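You operate a simulated robot arm through the tools that you are given. There is no shell and no other tool.

The job below is to be done with a simulated robot arm. You get a single attempt, and the scene is never put back.

## Task
Put things in order on the wooden table. At the end: the white nozzle from the wooden table stands where the yellow float stood; the dauber stands where the white nozzle stood; the yellow float from the wooden table stands on top of the blue kneeling pad; the red key float from the wooden table stands on top of the silver drink can; whatever was shut is shut again. Leave all else as you found it, and nothing knocked over.

Only the result counts: the job must be done as asked and must still hold three seconds after the hand-in. Knocking over, shifting, dropping, spilling or breaking anything else fails it.

## Robot
A 6-joint arm with a two-finger parallel gripper, fixed in place. Base frame: the origin is on the floor under the middle of its stand, x ahead of it, y to its left, z up; the work surface is at about z = 0.8. Units: m, degrees, N and s.
With the tool pointing down near the work surface it reaches from about 0.24 to 0.64 m from the base axis. Its first joint turns from -66.0 to 66.0 degrees. Payload 2.7 kg.
Tool frame: the origin (TCP) lies between the finger pads and is the grasp point; the fingertips stand 0.023 m ahead of it; z points along the fingers, y is the line along which they close. Largest opening 0.094 m; finger width 0.038, thickness 0.01; the body of the gripper, 0.054 by 0.096 m, starts 0.039 m behind the TCP.
Orientation is that of the tool frame in the base frame, as [roll, pitch, yaw] about the fixed x, y, z axes, in that order (R = Rz(yaw) Ry(pitch) Rx(roll)). With the fingers straight down and closing along the base's y, the tool's x points along the base's -x, its y along +y and its z along -z.

## Interface
- The arm moves only by the tool apply_moves. Its argument "commands" is a list of rows, each a list of 3 entries, a list of its own where there are three numbers: the turn, a rotation vector about the tool's x, y, z in degrees, then the shift along the tool's x, y, z in cm, then the opening, from 0 (shut) to 1 (fully open). In form: [[[rx, ry, rz], [dx, dy, dz], fingers], ...]. A call has 1 to 20 rows; each row shifts and turns the commanded pose from where the row before left it, along the tool's axes as they then stand. A row lasts 0.2 s, in which the tool goes at most 0.05 m and 8.6 degrees; a call with a longer step from one row to the next is refused whole, and so is a gripper value outside its range. A pose out of reach is approached as far as the arm can. The call stops where the force on the tool passes 40 N (or 10 N more than at its start, if that is more) or the arm is blocked; 0.2 s more then pass. The fingers move at their own pace (about 0.045 m/s each) and stop on an object; they squeeze with about 30 N. The grip force told is the motor's: it shows also when the fingers shut on nothing. Time passes only in rows, and 0.2 s behind the last, so rows that do not move let the fingers close. The reply holds the time, the measured pose of the TCP, the force on the tool along the base axes, the opening and the grip force, in the units named above and with some noise, with the torque about the TCP (base axes, N m) and any sound that the robot's microphone picked up.
- Cameras (640 x 400 px; columns grow to the right, rows downward): "scene" is fixed at [0.0631, -0.4191, 1.4177]; the picture's right is [0.90, -0.44, 0.00], its down [-0.20, -0.41, -0.89] and it looks along [0.39, 0.80, -0.46] (base axes); focal length 306 px, centre (320, 200). "wrist" rides on the gripper at [0.087, 0.016, -0.075] in the tool frame; the picture's right is [-0.18, 0.98, 0.00], its down [-0.58, -0.11, -0.81] and it looks along [-0.79, -0.15, 0.59] (tool axes); focal length 243 px, centre (320, 200). There is no depth. A picture from a camera that has moved, and an enlarged one, comes with that camera's place and axes in the base frame and with its lens.
- snapshot(camera): a new picture of that camera. No time passes.
- zoom(camera, box): a new picture of the part [left, top, right, bottom] of that camera's present view, enlarged. No time passes.
- sign_off(): hands the job in; it is judged then, once.

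Nothing tells you positions but the pictures and the camera data. Unless the task says otherwise, let go and move clear before handing in.

The tools are called after "Emit:" as a command line: name --argument value ..., lists and objects as JSON in quotes. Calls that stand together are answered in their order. apply_moves: Moves the arm, as the interface text tells. Its arguments: {"type":"object","properties":{"commands":{"type":"array"}},"required":["commands"]} The other tools are called the same way: snapshot (camera) takes a picture; zoom (camera, box) takes an enlarged picture of a part of a camera's view; sign_off () hands the job in.

At the start:

```text
time: 0.0
ee_pos: [0.3423, 0.2477, 1.2158]
tool_rot: [179.9, 0.1, -180.0]
force: [-0.2, 0.7, -0.2]
torque: [-0.03, 0.02, -0.01]
grip_width: 0.094
gripper_force: 0.0
```

scene: 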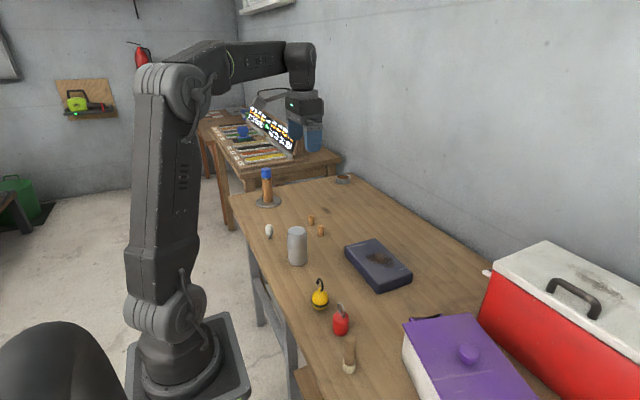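
wrist: 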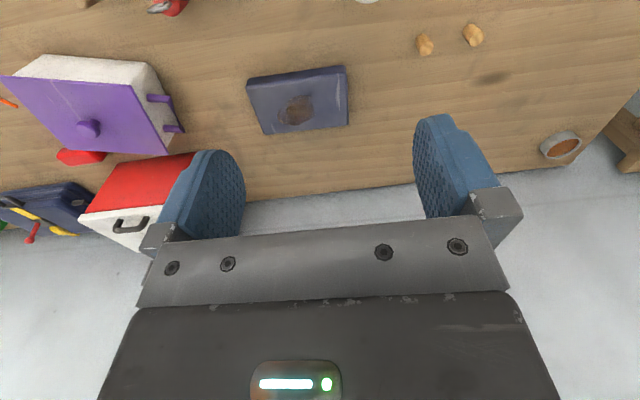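

I see a wooden table with a white nozzle, a silver can, a blue pad, a yellow float, a red float, a wooden-ended item at the bottom, a purple-lidded box and a cooler. I'll look at these up close before moving.

Emit:
zoom --camera "scene" --box '[220, 150, 420, 275]'

Emit:
zoom --camera "scene" --box '[260, 260, 420, 390]'

Emit:
zoom --camera "scene" --box '[380, 220, 640, 400]'

Emit:
zoom --camera "wrist" --box '[0, 0, 320, 200]'

Emit:
zoom --camera "scene" --box '[190, 80, 350, 180]'

```text
3.20 times, centred on (320, 212) of scene
camera zoom: at [0.0631, -0.4191, 1.4177], right [0.9, -0.44, 0.0], down [-0.2, -0.41, -0.89], along [0.39, 0.8, -0.46], focal length 979 px, centre (320, 160)
```

zoom: 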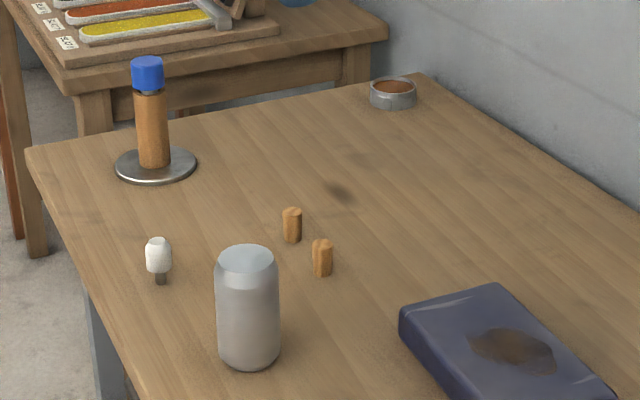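

```text
3.08 times, centred on (340, 325) of scene
camera zoom: at [0.0631, -0.4191, 1.4177], right [0.9, -0.44, 0.0], down [-0.2, -0.41, -0.89], along [0.39, 0.8, -0.46], focal length 941 px, centre (258, -185)
```

zoom: 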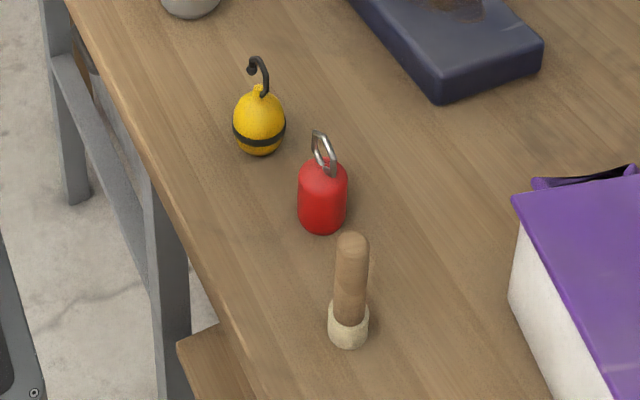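

```text
2.22 times, centred on (510, 310) of scene
camera zoom: at [0.0631, -0.4191, 1.4177], right [0.9, -0.44, 0.0], down [-0.2, -0.41, -0.89], along [0.39, 0.8, -0.46], focal length 680 px, centre (-102, -44)
```

zoom: 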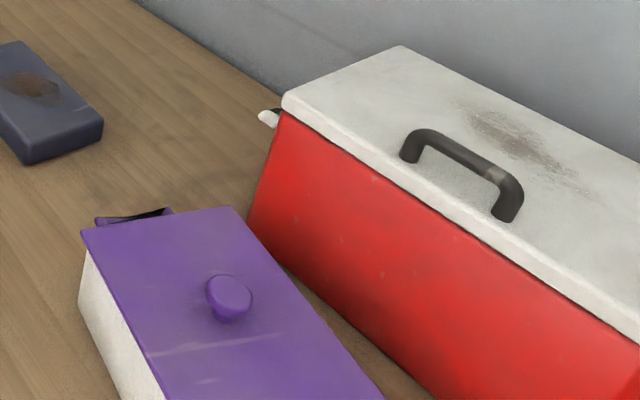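

```text
2.00 times, centred on (160, 100) of wrist
camera zoom: at [0.2565, 0.2616, 1.2917], right [0.18, 0.98, 0.0], down [0.58, -0.11, 0.81], along [0.79, -0.15, -0.59], focal length 485 px, centre (640, 400)
```

zoom: 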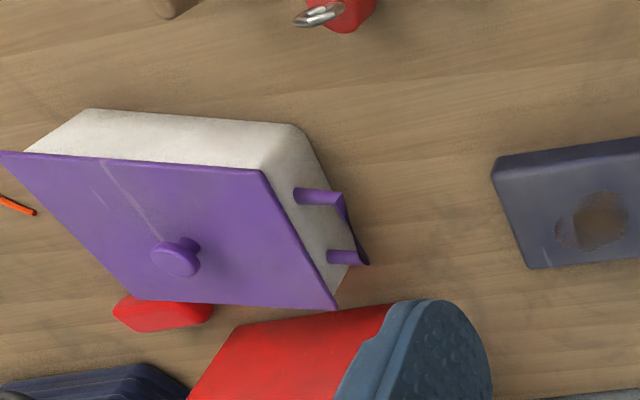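

```text
4.00 times, centred on (270, 130) of scene
camera zoom: at [0.0631, -0.4191, 1.4177], right [0.9, -0.44, 0.0], down [-0.2, -0.41, -0.89], along [0.39, 0.8, -0.46], focal length 1224 px, centre (520, 480)
```

zoom: 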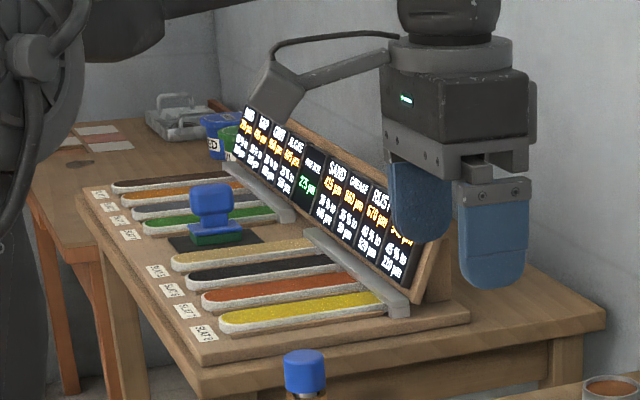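

The key unknown is which object is the dauber, and whether it sits inside something shut. I'll zoom in more tightly on the candidates.

Emit:
zoom --camera "scene" --box '[325, 325, 375, 385]'

Emit:
zoom --camera "scene" --box '[240, 155, 300, 215]'

Emit:
zoom --camera "scene" --box '[255, 210, 315, 275]'

Emit:
zoom --camera "scene" --box '[395, 290, 500, 400]'

Emit:
zoom --camera "scene" --box '[300, 270, 360, 340]'

Emit:
zoom --camera "wrist" --box '[0, 130, 200, 260]'

Emit:
zoom --camera "scene" --box '[0, 30, 160, 250]'

```text
6.67 times, centred on (350, 355) of scene
camera zoom: at [0.0631, -0.4191, 1.4177], right [0.9, -0.44, 0.0], down [-0.2, -0.41, -0.89], along [0.39, 0.8, -0.46], focal length 2040 px, centre (120, -833)
```

zoom: 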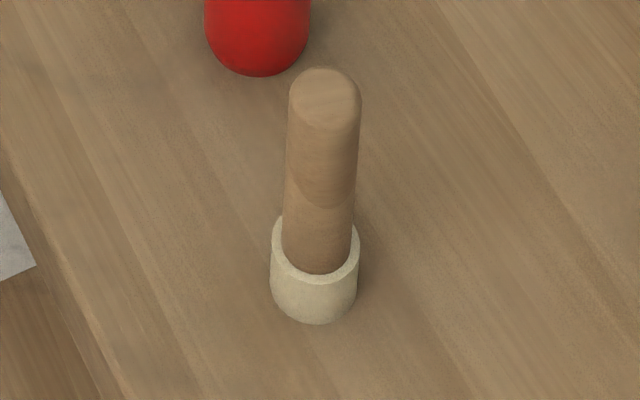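

```text
6.67 times, centred on (270, 185) of scene
camera zoom: at [0.0631, -0.4191, 1.4177], right [0.9, -0.44, 0.0], down [-0.2, -0.41, -0.89], along [0.39, 0.8, -0.46], focal length 2040 px, centre (653, 300)
```

zoom: 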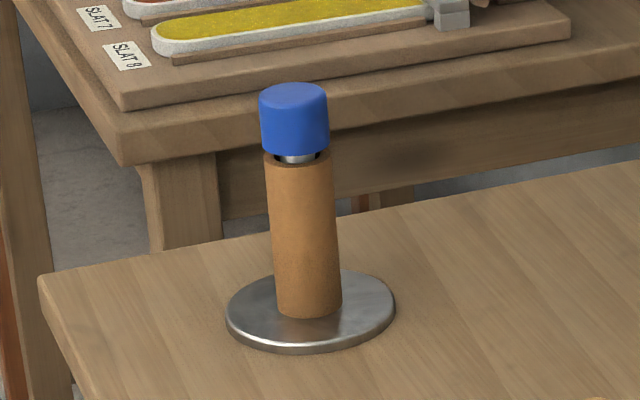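

```text
6.15 times, centred on (285, 242) of scene
camera zoom: at [0.0631, -0.4191, 1.4177], right [0.9, -0.44, 0.0], down [-0.2, -0.41, -0.89], along [0.39, 0.8, -0.46], focal length 1883 px, centre (535, -62)
```

zoom: 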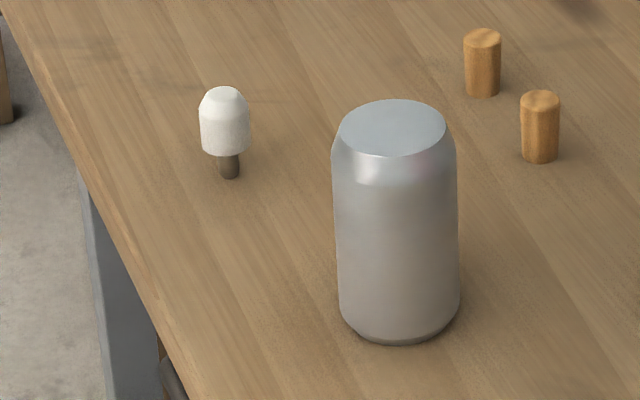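

```text
3.64 times, centred on (448, 345) of scene
camera zoom: at [0.0631, -0.4191, 1.4177], right [0.9, -0.44, 0.0], down [-0.2, -0.41, -0.89], along [0.39, 0.8, -0.46], focal length 1112 px, centre (-144, -327)
```

zoom: 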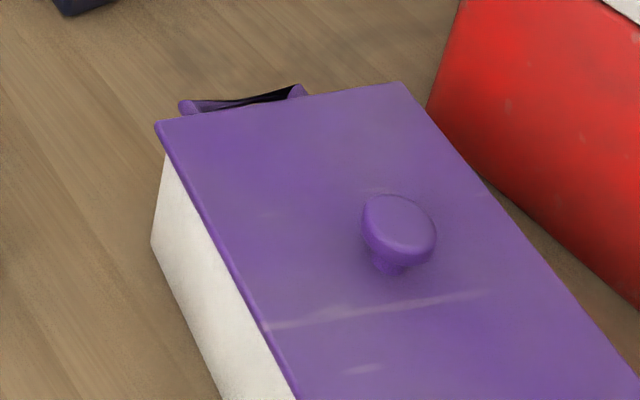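

```text
5.71 times, centred on (330, 305) of scene
camera zoom: at [0.0631, -0.4191, 1.4177], right [0.9, -0.44, 0.0], down [-0.2, -0.41, -0.89], along [0.39, 0.8, -0.46], focal length 1748 px, centre (263, -400)
```

zoom: 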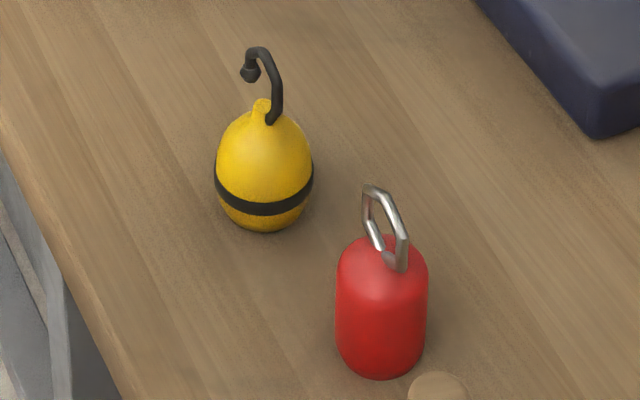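

```text
3.08 times, centred on (100, 195) of wrist
camera zoom: at [0.2565, 0.2616, 1.2917], right [0.18, 0.98, 0.0], down [0.58, -0.11, 0.81], along [0.79, -0.15, -0.59], focal length 746 px, centre (997, 215)
```

zoom: 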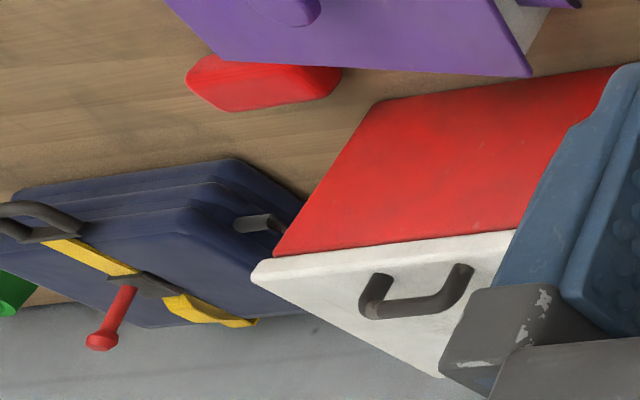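

```text
1.82 times, centred on (80, 140) of scene
camera zoom: at [0.0631, -0.4191, 1.4177], right [0.9, -0.44, 0.0], down [-0.2, -0.41, -0.89], along [0.39, 0.8, -0.46], focal length 556 px, centre (756, 309)
```

zoom: 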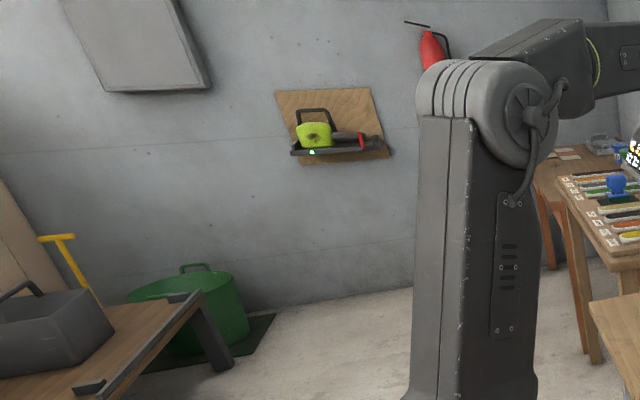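

Working from the pictures, I put the nozzle at about (0.30, 0.46), the can at (0.34, 0.31), the yellow float at (0.32, 0.10) and the red float at (0.33, 0.015). A wooden stick with a felt foot is at about (0.30, -0.08), and the pad spans roughly x 0.49–0.60, y 0.08–0.27. Next I'll swing the wrist camera over the right side at a safe height to look at the stick, the purple box and the cooler.

Emit:
apply_moves --commands '[[[0, 0, 0], [0, -4.5, 0], 1], [[0, 0, 0], [0, -4.5, 0], 1], [[0, 0, 0], [0, -4.5, 0], 1], [[0, 0, 0], [0, -4.5, 0], 1], [[0, 0, 0], [0, -4.5, 0], 1], [[0, 0, 0], [0, -4.5, 0], 1], [[0, 0, 0], [0, -4.5, 0], 1], [[0, 0, 0], [0, -4.5, 0], 1]]'

Emit:
snapshot --camera "wrist"

Emit:
snapshot --camera "scene"

```text
time: 1.8
ee_pos: [0.3433, -0.1138, 1.2168]
tool_rot: [179.9, 0.1, -179.8]
force: [-0.8, -0.4, -0.6]
torque: [0.0, -0.01, 0.0]
grip_width: 0.094
gripper_force: 0.2
```

```text
taken
camera wrist: at [0.256, -0.0993, 1.2914], right [0.18, 0.98, 0.0], down [0.58, -0.11, 0.81], along [0.79, -0.15, -0.59], focal length 243 px, centre (320, 200)
```

wrist: 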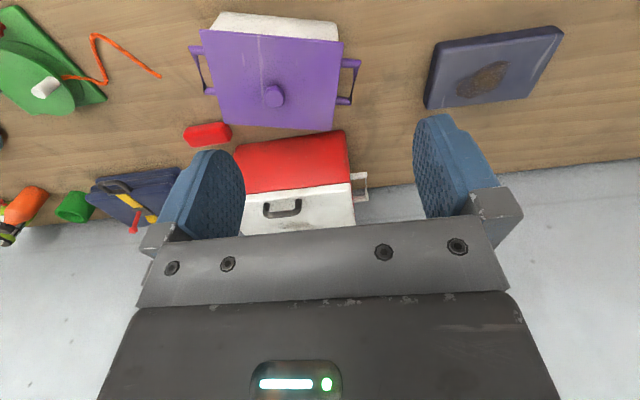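

```text
taken
```

scene: 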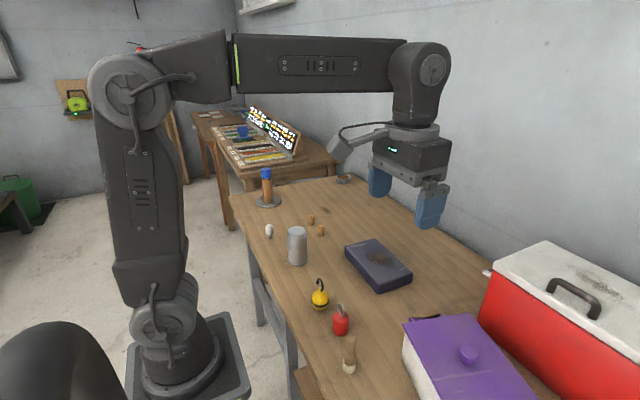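

The purple box has a handle at each end and a lid with a knob, so it looks like a lift-off lid. There are more items farther to the right, so I'll zoom in on those and the box.

Emit:
zoom --camera "wrist" --box '[0, 0, 200, 130]'

Emit:
zoom --camera "wrist" --box '[180, 0, 380, 130]'

Emit:
zoom --camera "wrist" --box '[180, 110, 380, 240]'

Emit:
zoom --camera "wrist" --box '[0, 120, 200, 250]'

```text
3.08 times, centred on (100, 65) of wrist
camera zoom: at [0.256, -0.0993, 1.2914], right [0.18, 0.98, 0.0], down [0.58, -0.11, 0.81], along [0.79, -0.15, -0.59], focal length 746 px, centre (997, 615)
```

zoom: 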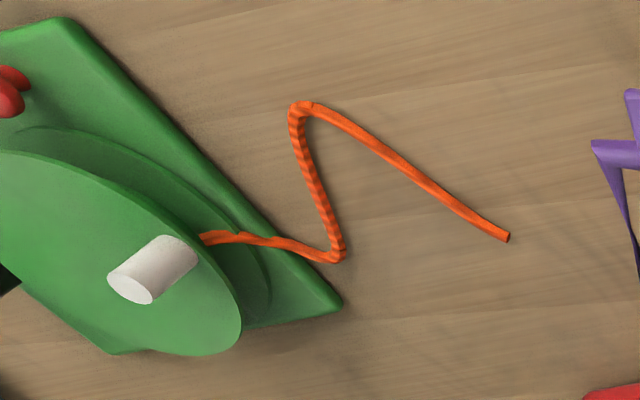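

```text
3.08 times, centred on (280, 65) of wrist
camera zoom: at [0.256, -0.0993, 1.2914], right [0.18, 0.98, 0.0], down [0.58, -0.11, 0.81], along [0.79, -0.15, -0.59], focal length 746 px, centre (443, 615)
```

zoom: 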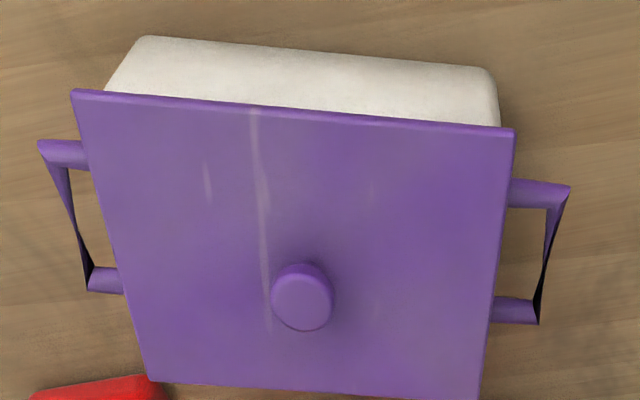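

```text
3.08 times, centred on (280, 175) of wrist
camera zoom: at [0.256, -0.0993, 1.2914], right [0.18, 0.98, 0.0], down [0.58, -0.11, 0.81], along [0.79, -0.15, -0.59], focal length 746 px, centre (443, 277)
```

zoom: 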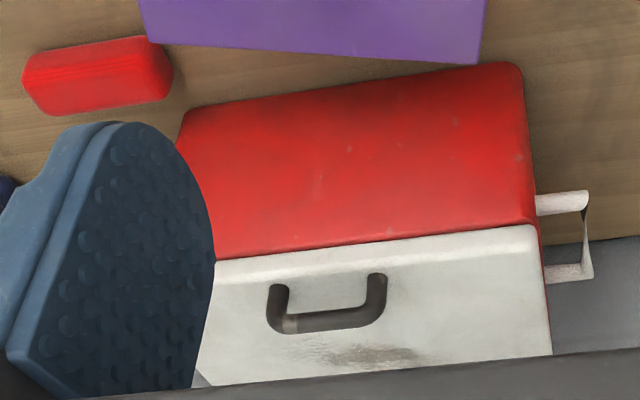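

```text
3.08 times, centred on (100, 185) of wrist
camera zoom: at [0.256, -0.0993, 1.2914], right [0.18, 0.98, 0.0], down [0.58, -0.11, 0.81], along [0.79, -0.15, -0.59], focal length 746 px, centre (997, 246)
```

zoom: 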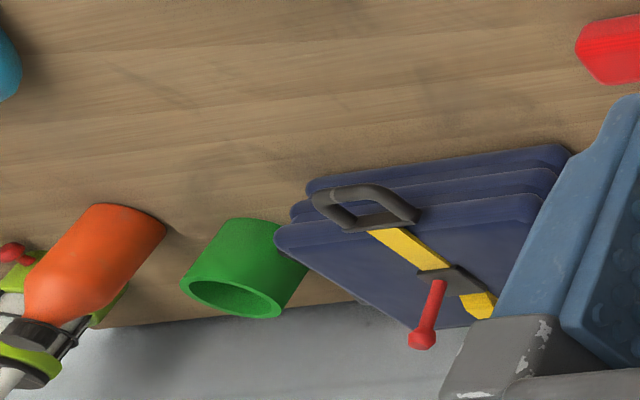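

There are more items to the right, including a green reel, an orange bottle and a toolbox. I'll turn the wrist toward −y and look at that end of the table before deciding what the dauber is.

Emit:
apply_moves --commands '[[[0, 0, 8], [0, 0, 0], 1], [[0, 0, 8], [0, 0, 0], 1], [[0, 0, 8], [0, 0, 0], 1], [[0, 0, 8], [0, 0, 0], 1], [[0, 0, 8], [0, 0, 0], 1], [[0, 0, 8], [0, 0, 0], 1]]'

Emit:
snapshot --camera "wrist"

```text
time: 3.2
ee_pos: [0.3446, -0.1119, 1.2176]
tool_rot: [179.9, 0.0, 132.0]
force: [-0.1, -0.5, 0.5]
torque: [0.0, 0.01, 0.02]
grip_width: 0.0939
gripper_force: 0.0
```

```text
taken
camera wrist: at [0.298, -0.039, 1.2917], right [0.85, 0.52, 0.0], down [0.31, -0.51, 0.81], along [0.42, -0.69, -0.59], focal length 243 px, centre (320, 200)
```

wrist: 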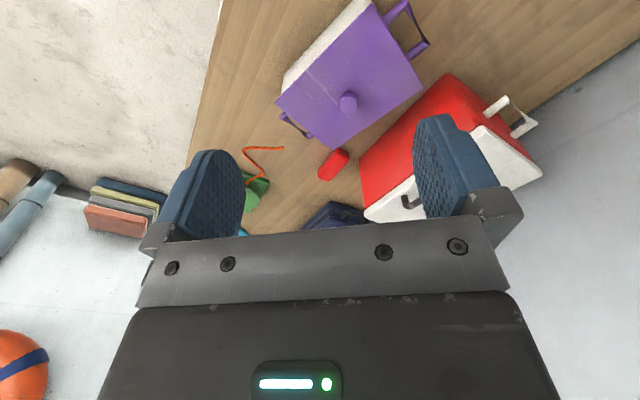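

The gripper hides the far items, so I'll shift further toward −y, staying high, for a better view.

Emit:
apply_moves --commands '[[[0, 0, 0], [-3.0, -3.2, 0], 1], [[0, 0, 0], [-3.0, -3.2, 0], 1], [[0, 0, 0], [-3.0, -3.2, 0], 1], [[0, 0, 0], [-3.0, -3.2, 0], 1], [[0, 0, 0], [-3.0, -3.2, 0], 1]]'

Emit:
snapshot --camera "wrist"

```text
time: 4.4
ee_pos: [0.3255, -0.3313, 1.2174]
tool_rot: [179.9, -0.1, 132.2]
force: [0.8, -0.7, 0.5]
torque: [-0.02, 0.03, 0.01]
grip_width: 0.0939
gripper_force: 0.1
```

```text
taken
camera wrist: at [0.2788, -0.2582, 1.2914], right [0.85, 0.52, 0.0], down [0.31, -0.51, 0.81], along [0.42, -0.69, -0.59], focal length 243 px, centre (320, 200)
```

wrist: 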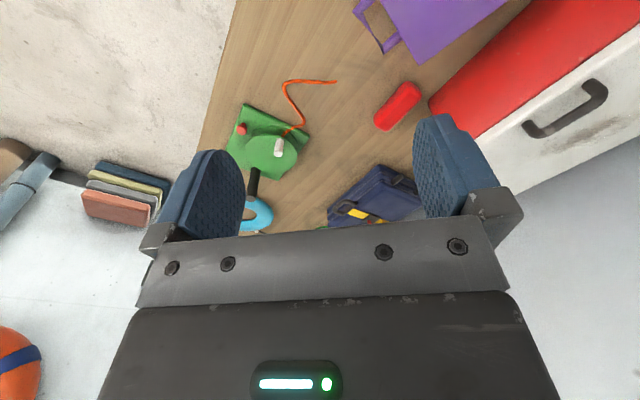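

That end holds only a reel, a trowel and a toolbox. Next I'll move back and bring the wrist camera close to the felt-footed stick, keeping the fingertips above everything nearby.

Emit:
apply_moves --commands '[[[0, 0, 0], [3.48, 2.24, 0], 1], [[0, 0, 0], [3.48, 2.24, 0], 1], [[0, 0, 0], [3.48, 2.24, 0], 1], [[0, 0, 0], [3.48, 2.24, 0], 1], [[0, 0, 0], [3.48, 2.24, 0], 1], [[0, 0, 0], [3.48, 2.24, 0], 1], [[0, 0, 0], [3.48, 2.24, 0], 1], [[0, 0, 0], [0, 0, 4.5], 1], [[0, 0, 0], [0, 0, 4.5], 1], [[0, 0, 0], [0, 0, 4.5], 1], [[0, 0, 0], [0, 0, 4.5], 1]]'

Emit:
snapshot --camera "wrist"

Emit:
snapshot --camera "scene"

```text
time: 6.8
ee_pos: [0.2793, -0.0437, 1.0358]
tool_rot: [179.9, 0.1, 132.1]
force: [-0.3, 0.0, -0.5]
torque: [-0.01, 0.02, 0.01]
grip_width: 0.094
gripper_force: 0.1
```

```text
taken
camera wrist: at [0.2333, 0.029, 1.1101], right [0.85, 0.52, 0.0], down [0.31, -0.51, 0.81], along [0.42, -0.69, -0.59], focal length 243 px, centre (320, 200)
```

wrist: 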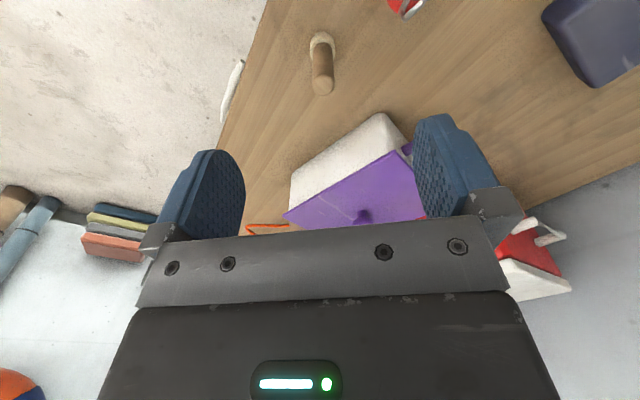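

```text
taken
```

scene: 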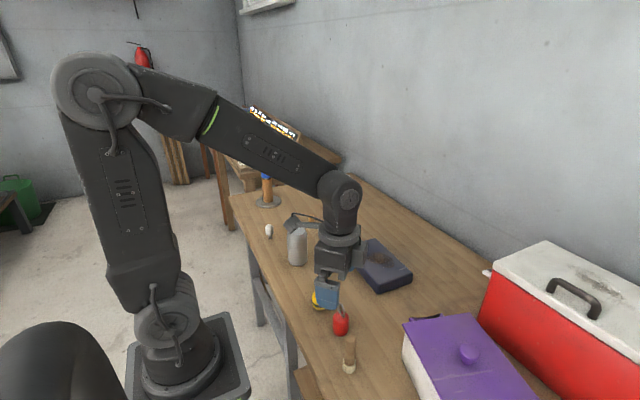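

Emit:
zoom --camera "wrist" --box '[270, 10, 370, 110]'

Emit:
zoom --camera "wrist" --box '[200, 40, 280, 140]'

Emit:
zoom --camera "wrist" --box '[260, 100, 440, 240]'

```text
4.00 times, centred on (320, 60) of wrist
camera zoom: at [0.2333, 0.029, 1.1101], right [0.85, 0.52, 0.0], down [0.31, -0.51, 0.81], along [0.42, -0.69, -0.59], focal length 970 px, centre (320, 760)
```

zoom: 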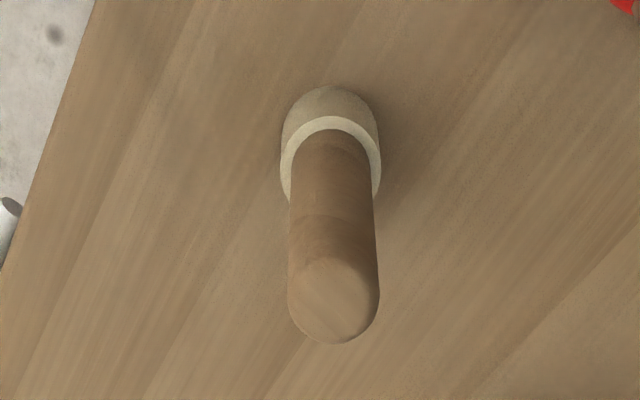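

```text
4.00 times, centred on (240, 90) of wrist
camera zoom: at [0.2333, 0.029, 1.1101], right [0.85, 0.52, 0.0], down [0.31, -0.51, 0.81], along [0.42, -0.69, -0.59], focal length 970 px, centre (640, 640)
```

zoom: 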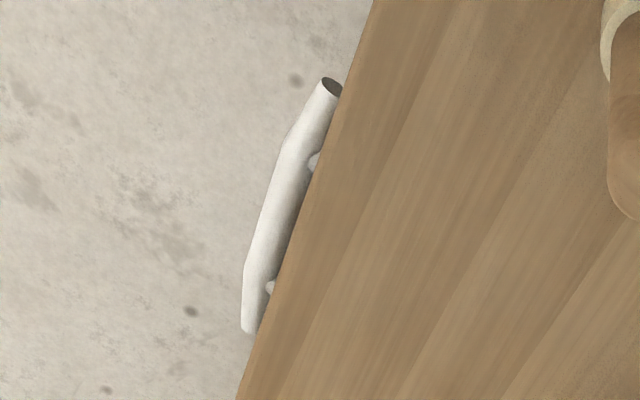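

```text
2.86 times, centred on (350, 170) of wrist
camera zoom: at [0.2333, 0.029, 1.1101], right [0.85, 0.52, 0.0], down [0.31, -0.51, 0.81], along [0.42, -0.69, -0.59], focal length 693 px, centre (234, 286)
```

zoom: 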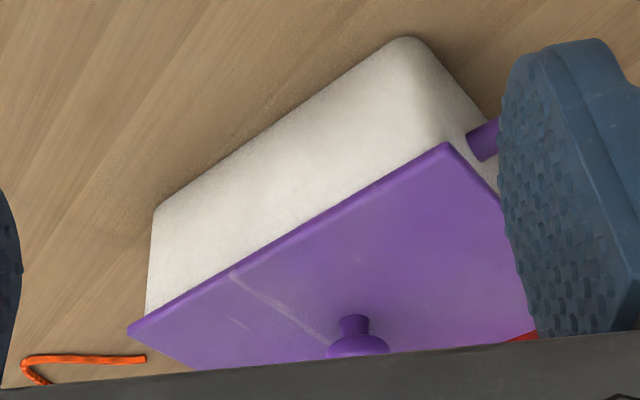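

A white bar handle sticks out beyond the table's front edge, which suggests a drawer under the tabletop. I'll look at that from the scene camera.

Emit:
zoom --camera "scene" --box '[230, 300, 400, 400]'

Emit:
zoom --camera "scene" --box '[280, 350, 360, 400]'

```text
3.76 times, centred on (315, 350) of scene
camera zoom: at [0.0631, -0.4191, 1.4177], right [0.9, -0.44, 0.0], down [-0.2, -0.41, -0.89], along [0.39, 0.8, -0.46], focal length 1152 px, centre (339, -365)
```

zoom: 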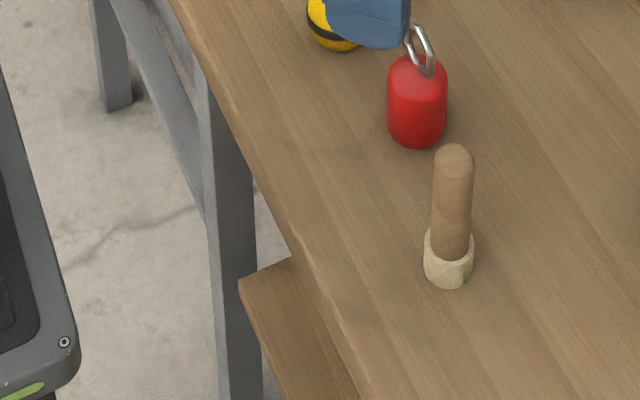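

```text
8.00 times, centred on (320, 375) of scene
camera zoom: at [0.0631, -0.4191, 1.4177], right [0.9, -0.44, 0.0], down [-0.2, -0.41, -0.89], along [0.39, 0.8, -0.46], focal length 2448 px, centre (320, -1200)
```

zoom: 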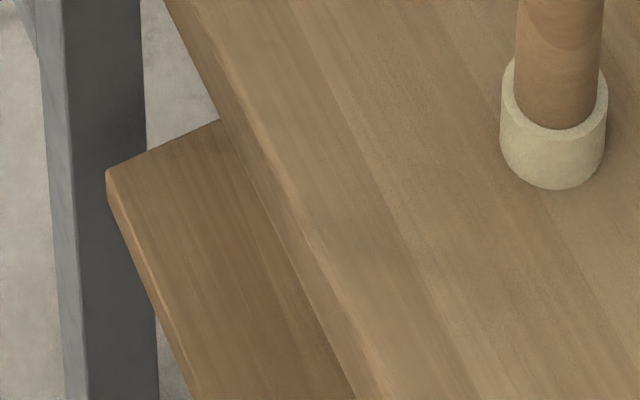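

There is a wooden ledge under the table edge near y ≈ 0 to −0.07, and the white handle is near (0.22, −0.26, 0.70). I'll move the wrist camera out to the table's front-left side, high up and clear of everything, to look along the front edge.

Emit:
apply_moves --commands '[[[0, 0, 0], [0, 0, -4.1], 1], [[0, 0, 0], [0, 0, -4.1], 1], [[0, 0, 0], [0, 0, -4.1], 1], [[0, 0, 0], [0, 0, -4.1], 1], [[0, 0, 0], [3.78, 2.97, 0], 1], [[0, 0, 0], [3.78, 2.97, 0], 1], [[0, 0, 0], [3.78, 2.97, 0], 1], [[0, 0, 0], [4.79, 0.29, 0], 1], [[0, 0, 0], [4.79, 0.29, 0], 1], [[0, 0, 0], [4.79, 0.29, 0], 1], [[0, 0, 0], [4.79, 0.29, 0], 1], [[0, 0, 8.5], [0, 0, 0], 1], [[0, 0, 8.5], [0, 0, 0], 1]]'

Emit:
snapshot --camera "wrist"

Emit:
snapshot --camera "scene"

```text
time: 9.6
ee_pos: [0.17, 0.2341, 1.2012]
tool_rot: [179.9, -0.1, 115.0]
force: [-0.4, -0.1, 0.7]
torque: [0.03, -0.01, -0.02]
grip_width: 0.0939
gripper_force: 0.1
out of reach, approached as far as the arm can: row 11
```

```text
taken
camera wrist: at [0.1477, 0.316, 1.2757], right [0.97, 0.25, 0.0], down [0.15, -0.57, 0.81], along [0.2, -0.78, -0.59], focal length 243 px, centre (320, 200)
```

wrist: 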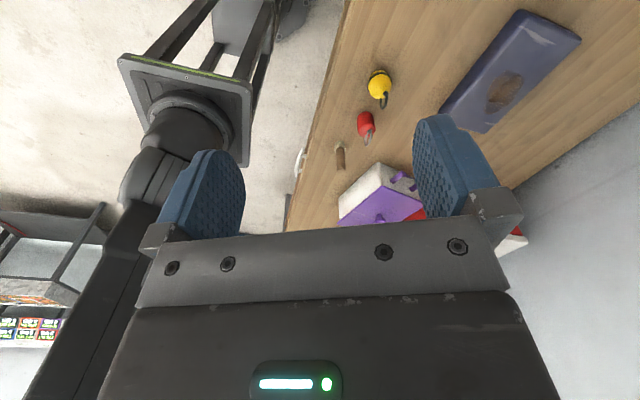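

```text
taken
```

scene: 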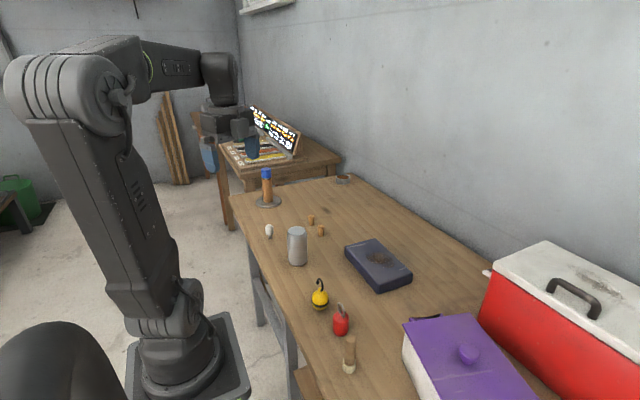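

Emit:
zoom --camera "wrist" --box '[230, 80, 400, 240]'

Emit:
zoom --camera "wrist" --box '[270, 130, 350, 210]'

```text
2.50 times, centred on (315, 160) of wrist
camera zoom: at [0.1477, 0.316, 1.2757], right [0.97, 0.25, 0.0], down [0.15, -0.57, 0.81], along [0.2, -0.78, -0.59], focal length 606 px, centre (332, 300)
```

zoom: 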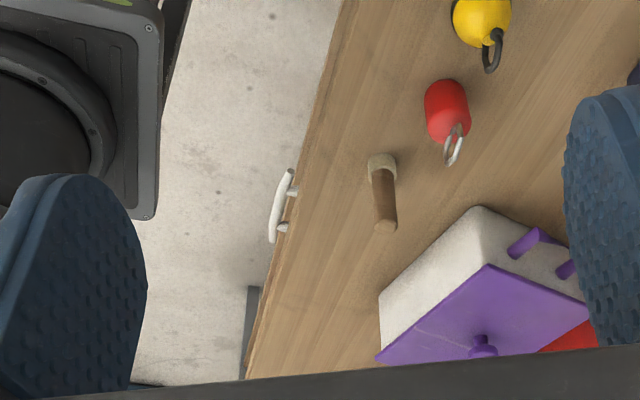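

```text
5.00 times, centred on (310, 170) of wrist
camera zoom: at [0.1477, 0.316, 1.2757], right [0.97, 0.25, 0.0], down [0.15, -0.57, 0.81], along [0.2, -0.78, -0.59], focal length 1213 px, centre (370, 350)
```

zoom: 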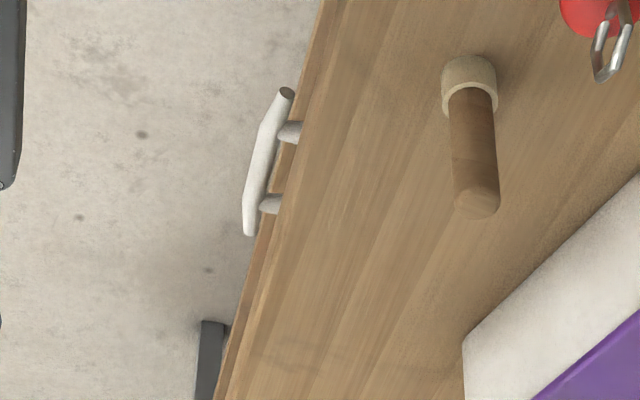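

The handle belongs to a drawer under the tabletop at roughly (0.22, −0.24, 0.72). The blue-capped post is near (0.38, 0.74), which is out of reach, so it can't be the dauber.

I'll move over the red float, with the fingers closing along x, for a precise look.

Emit:
apply_moves --commands '[[[0, 0, 8.3], [0, 0, 0], 1], [[0, 0, 8.3], [0, 0, 0], 1], [[0, 0, 8.3], [0, 0, 0], 1], [[0, 0, 0], [-3.1, 2.3, 2.1], 1], [[0, 0, 0], [-3.1, 2.3, 2.1], 1], [[0, 0, 0], [-3.1, 2.3, 2.1], 1], [[0, 0, 0], [-3.1, 2.3, 2.1], 1], [[0, 0, 0], [-3.1, 2.3, 2.1], 1], [[0, 0, 0], [-3.1, 2.3, 2.1], 1], [[0, 0, 0], [-3.1, 2.3, 2.1], 1]]'

Emit:
snapshot --camera "wrist"

Emit:
snapshot --camera "scene"

```text
time: 11.8
ee_pos: [0.3337, 0.0149, 1.0547]
tool_rot: [179.9, -0.1, 90.4]
force: [0.3, 0.5, 0.1]
torque: [0.03, 0.01, 0.01]
grip_width: 0.094
gripper_force: 0.1
```

```text
taken
camera wrist: at [0.3486, 0.0993, 1.1288], right [0.98, -0.18, 0.0], down [-0.11, -0.58, 0.81], along [-0.14, -0.79, -0.59], focal length 243 px, centre (320, 200)
```

wrist: 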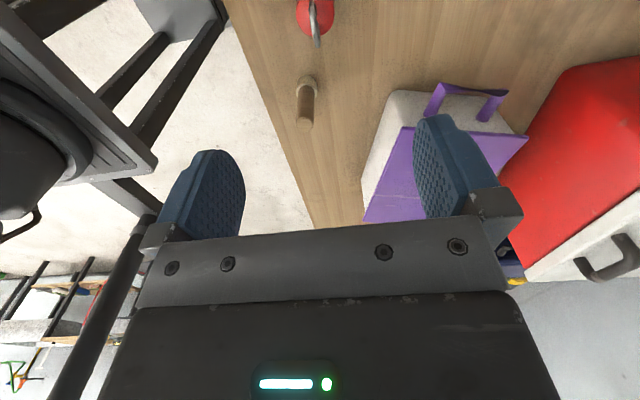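

```text
taken
```

scene: 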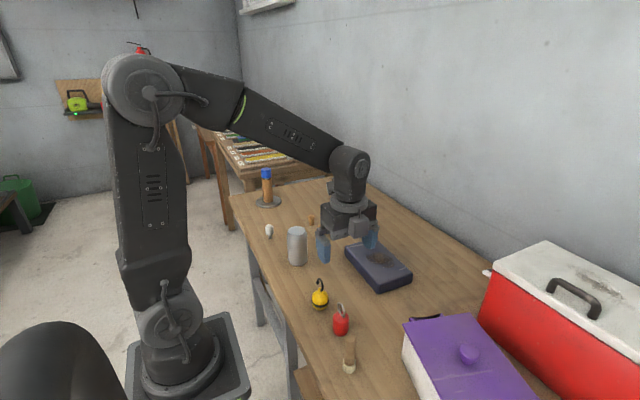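

Emit:
zoom --camera "wrist" --box '[270, 0, 370, 62]'

Emit:
zoom --camera "scene" --box '[300, 270, 360, 340]'

```text
6.40 times, centred on (320, 31) of wrist
camera zoom: at [0.3486, 0.0993, 1.1288], right [0.98, -0.18, 0.0], down [-0.11, -0.58, 0.81], along [-0.14, -0.79, -0.59], focal length 1553 px, centre (320, 1282)
```

zoom: 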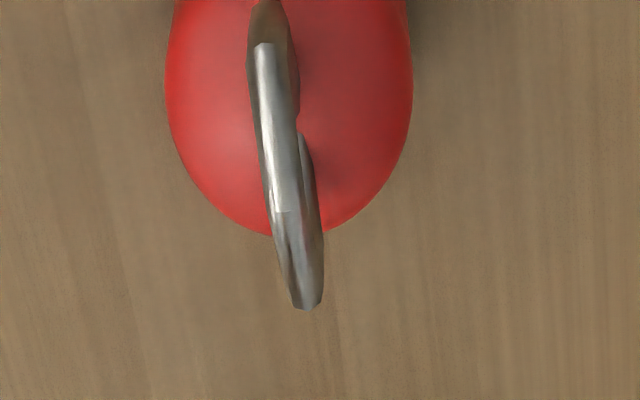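

```text
5.71 times, centred on (330, 305) of scene
camera zoom: at [0.0631, -0.419, 1.4177], right [0.9, -0.44, 0.0], down [-0.2, -0.41, -0.89], along [0.39, 0.8, -0.46], focal length 1748 px, centre (263, -400)
```

zoom: 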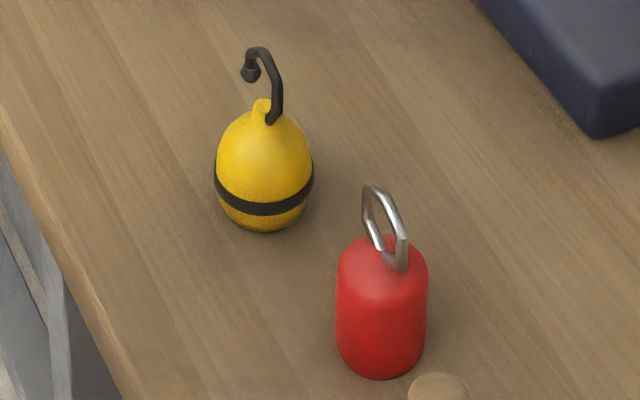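

The red float is centred at about (0.329, 0.015). Its ring lies in the y–z plane and tops out near z = 0.883, so a grasp at TCP z = 0.852 clears the palm. I'll descend around it with open fingers and check before closing.

Emit:
apply_moves --commands '[[[0, 0, 0], [0, -0.47, 4.0], 1], [[0, 0, 0], [0, 0, 4.0], 1], [[0, 0, 0], [0, 0, 4.0], 1], [[0, 0, 0], [0, 0, 4.0], 1], [[0, 0, 0], [0, 0, 2.2], 1], [[0, 0, 0], [0, 0, 2.1], 1]]'

Emit:
snapshot --camera "wrist"

Emit:
zoom --camera "scene" --box '[280, 240, 400, 350]'

```text
time: 13.2
ee_pos: [0.3277, 0.0161, 0.8502]
tool_rot: [179.9, -0.1, 90.2]
force: [0.0, 0.6, 0.2]
torque: [-0.05, 0.04, 0.01]
grip_width: 0.094
gripper_force: 0.1
```

```text
taken
camera wrist: at [0.3432, 0.1009, 0.9257], right [0.98, -0.18, 0.0], down [-0.11, -0.58, 0.81], along [-0.14, -0.79, -0.59], focal length 243 px, centre (320, 200)
```

wrist: 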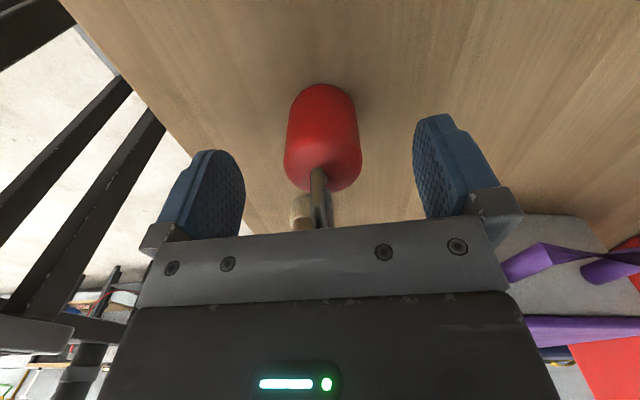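

```text
3.64 times, centred on (340, 295) of scene
camera zoom: at [0.0631, -0.4191, 1.4177], right [0.9, -0.44, 0.0], down [-0.2, -0.41, -0.89], along [0.39, 0.8, -0.46], focal length 1112 px, centre (247, -146)
```

zoom: 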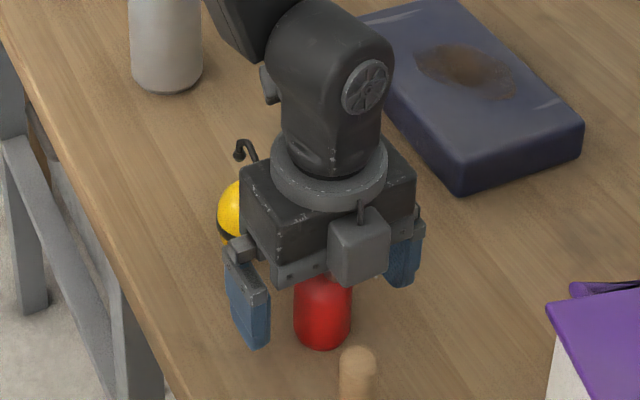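

The red body is centred between the fingers with clearance all round, so I'll close the gripper.

Emit:
apply_moves --commands '[[[0, 0, 0], [0, 0, 0], 0], [[0, 0, 0], [0, 0, 0], 0], [[0, 0, 0], [0, 0, 0], 0], [[0, 0, 0], [0, 0, 0], 0], [[0, 0, 0], [0, 0, 0], 0], [[0, 0, 0], [0, 0, 0], 0]]'

Emit:
snapshot --camera "wrist"

```text
time: 14.6
ee_pos: [0.3278, 0.0164, 0.8506]
tool_rot: [179.8, -0.1, 90.2]
force: [-0.5, 0.2, 0.1]
torque: [0.04, 0.01, -0.03]
grip_width: 0.0355
gripper_force: 29.9
```

```text
taken
camera wrist: at [0.3433, 0.101, 0.9261], right [0.98, -0.18, 0.0], down [-0.11, -0.58, 0.81], along [-0.14, -0.79, -0.59], focal length 243 px, centre (320, 200)
```

wrist: 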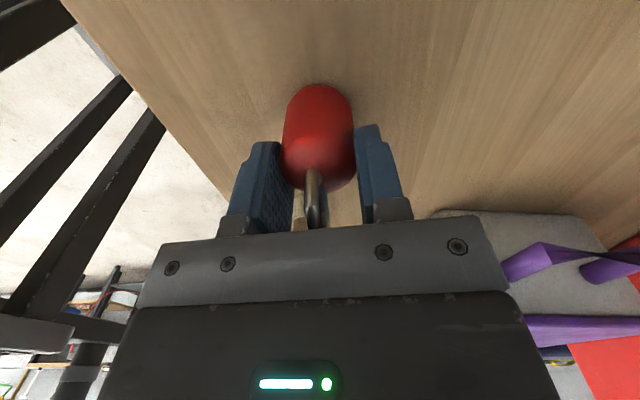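

The red float is held with a grip width of 35.5 mm, and its base is about 50.5 mm below the TCP. I'll lift it straight up and carry it high to above the can.

Emit:
apply_moves --commands '[[[0, 0, 0], [0, 0, -2], 0], [[0, 0, 0], [0, 0, -4.0], 0], [[0, 0, 0], [0, 0, -4.5], 0], [[0, 0, 0], [0, 0, -4.5], 0], [[0, 0, 0], [0, 0, -4.0], 0], [[0, 0, 0], [3.6, 0.15, 0], 0], [[0, 0, 0], [3.6, 0.15, 0], 0], [[0, 0, 0], [3.6, 0.15, 0], 0], [[0, 0, 0], [3.6, 0.15, 0], 0], [[0, 0, 0], [3.6, 0.15, 0], 0], [[0, 0, 0], [3.6, 0.15, 0], 0], [[0, 0, 0], [3.6, 0.1, 0], 0], [[0, 0, 0], [3.6, 0.1, 0], 0]]'

Emit:
snapshot --camera "wrist"

Emit:
snapshot --camera "scene"

```text
time: 17.4
ee_pos: [0.3375, 0.3042, 1.0399]
tool_rot: [179.9, 0.1, 90.1]
force: [0.0, -0.8, -0.2]
torque: [0.0, 0.02, 0.0]
grip_width: 0.0354
gripper_force: 30.0
```

```text
taken
camera wrist: at [0.3532, 0.3892, 1.1159], right [0.98, -0.18, 0.0], down [-0.11, -0.58, 0.81], along [-0.14, -0.79, -0.59], focal length 243 px, centre (320, 200)
```

wrist: 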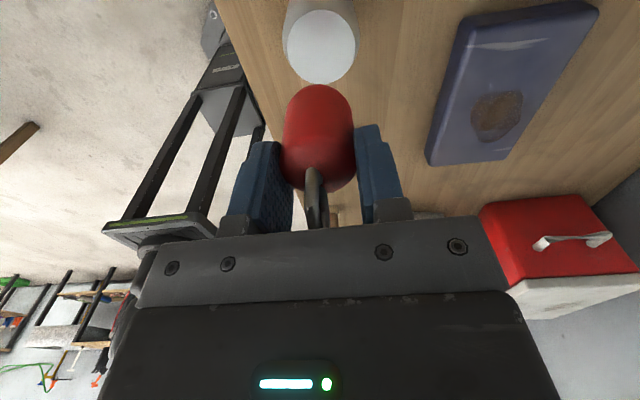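

```text
taken
```

scene: 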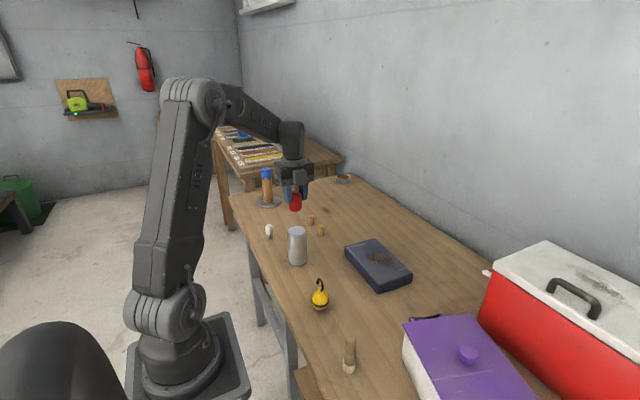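

Emit:
zoom --camera "wrist" --box '[270, 0, 370, 100]'

Emit:
zoom --camera "scene" --box '[260, 180, 340, 280]'

```text
4.00 times, centred on (320, 50) of wrist
camera zoom: at [0.3532, 0.3892, 1.1159], right [0.98, -0.18, 0.0], down [-0.11, -0.58, 0.81], along [-0.14, -0.79, -0.59], focal length 970 px, centre (320, 800)
```

zoom: 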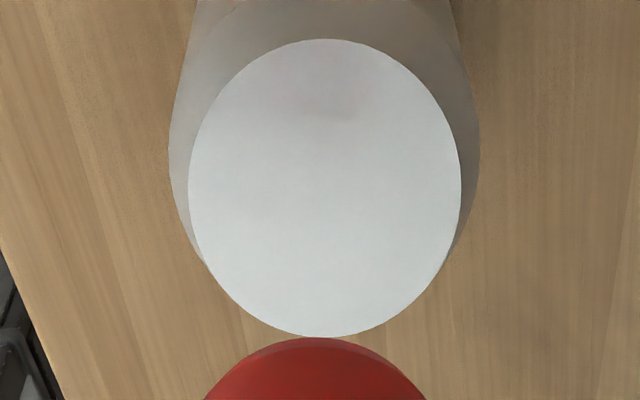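

```text
4.00 times, centred on (300, 230) of scene
camera zoom: at [0.0631, -0.4191, 1.4177], right [0.9, -0.44, 0.0], down [-0.2, -0.41, -0.89], along [0.39, 0.8, -0.46], focal length 1224 px, centre (400, 80)
```

zoom: 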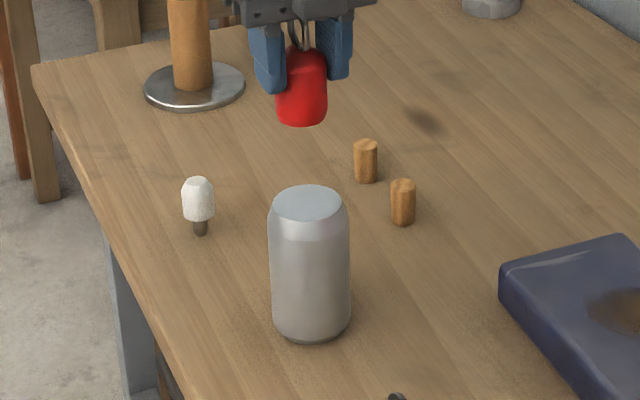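

From both cameras I place the can's top centre at about (0.340, 0.309, 0.911–0.915). I'll centre the float over it, come down to just above, and check.

Emit:
apply_moves --commands '[[[0, 0, 0], [0.63, 0.25, 0], 0], [[0, 0, 0], [0, 0, 2.5], 0], [[0, 0, 0], [0, 0, 2.5], 0], [[0, 0, 0], [0, 0, 1.5], 0], [[0, 0, 0], [0, 0, 0], 0]]'

Emit:
snapshot --camera "wrist"

Emit:
zoom --camera "scene" --box '[260, 180, 340, 280]'

```text
time: 18.6
ee_pos: [0.3405, 0.3108, 0.9769]
tool_rot: [179.9, -0.1, 90.2]
force: [0.2, 0.0, -0.7]
torque: [-0.03, 0.01, -0.01]
grip_width: 0.0355
gripper_force: 30.2
```

```text
taken
camera wrist: at [0.356, 0.3953, 1.051], right [0.98, -0.18, 0.0], down [-0.11, -0.58, 0.81], along [-0.14, -0.79, -0.59], focal length 243 px, centre (320, 200)
```

wrist: 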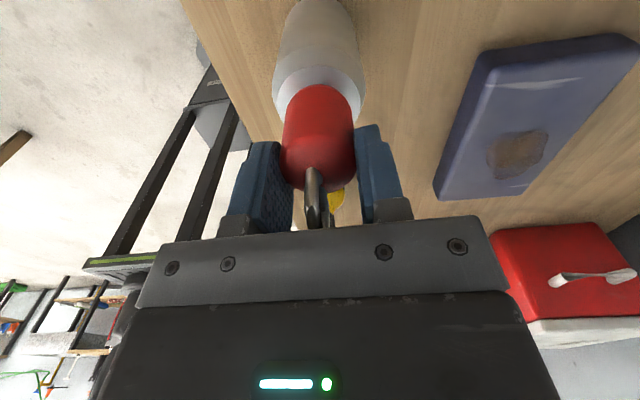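

```text
4.00 times, centred on (300, 230) of scene
camera zoom: at [0.0631, -0.419, 1.4177], right [0.9, -0.44, 0.0], down [-0.2, -0.41, -0.89], along [0.39, 0.8, -0.46], focal length 1224 px, centre (400, 80)
```

zoom: 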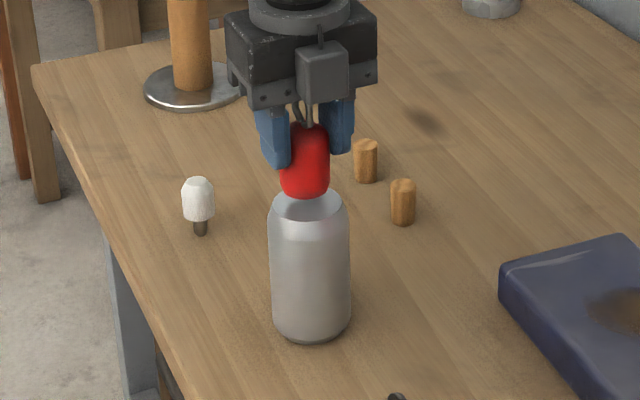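

Emit:
zoom --camera "scene" --box '[280, 205, 315, 240]'

Emit:
zoom --camera "wrist" --box '[260, 30, 380, 130]'

```text
11.43 times, centred on (298, 222) of scene
camera zoom: at [0.0631, -0.419, 1.4177], right [0.9, -0.44, 0.0], down [-0.2, -0.41, -0.89], along [0.39, 0.8, -0.46], focal length 3496 px, centre (577, -57)
```

zoom: 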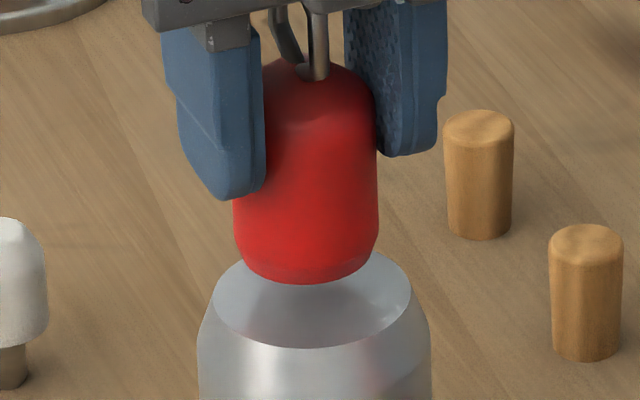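

```text
4.00 times, centred on (320, 80) of wrist
camera zoom: at [0.356, 0.3953, 1.051], right [0.98, -0.18, 0.0], down [-0.11, -0.58, 0.81], along [-0.14, -0.79, -0.59], focal length 970 px, centre (320, 680)
```

zoom: 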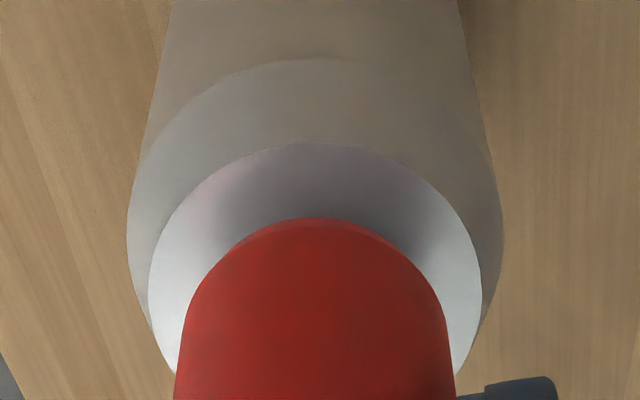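

The alignment is within a couple of millimetres in both views, with the can top at z ≈ 0.911. I'll lower the float in small steps and watch the force.

Emit:
apply_moves --commands '[[[0, 0, 0], [0, -0.05, 0.6], 0], [[0, 0, 0], [0, 0, 0.5], 0], [[0, 0, 0], [0, 0, 0.2], 0], [[0, 0, 0], [0, 0, 0], 0]]'

Emit:
zoom --camera "scene" --box '[280, 205, 315, 240]'

```text
time: 19.6
ee_pos: [0.34, 0.3118, 0.9651]
tool_rot: [179.6, -0.3, 90.2]
force: [-1.5, -0.7, 16.0]
torque: [-0.04, 0.05, 0.02]
grip_width: 0.0355
gripper_force: 30.4
```

```text
11.43 times, centred on (298, 222) of scene
camera zoom: at [0.0629, -0.4192, 1.4176], right [0.9, -0.44, 0.0], down [-0.2, -0.41, -0.89], along [0.39, 0.8, -0.46], focal length 3496 px, centre (577, -57)
```

zoom: 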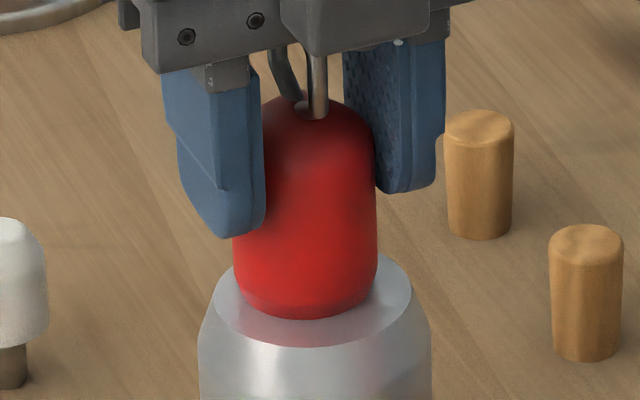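

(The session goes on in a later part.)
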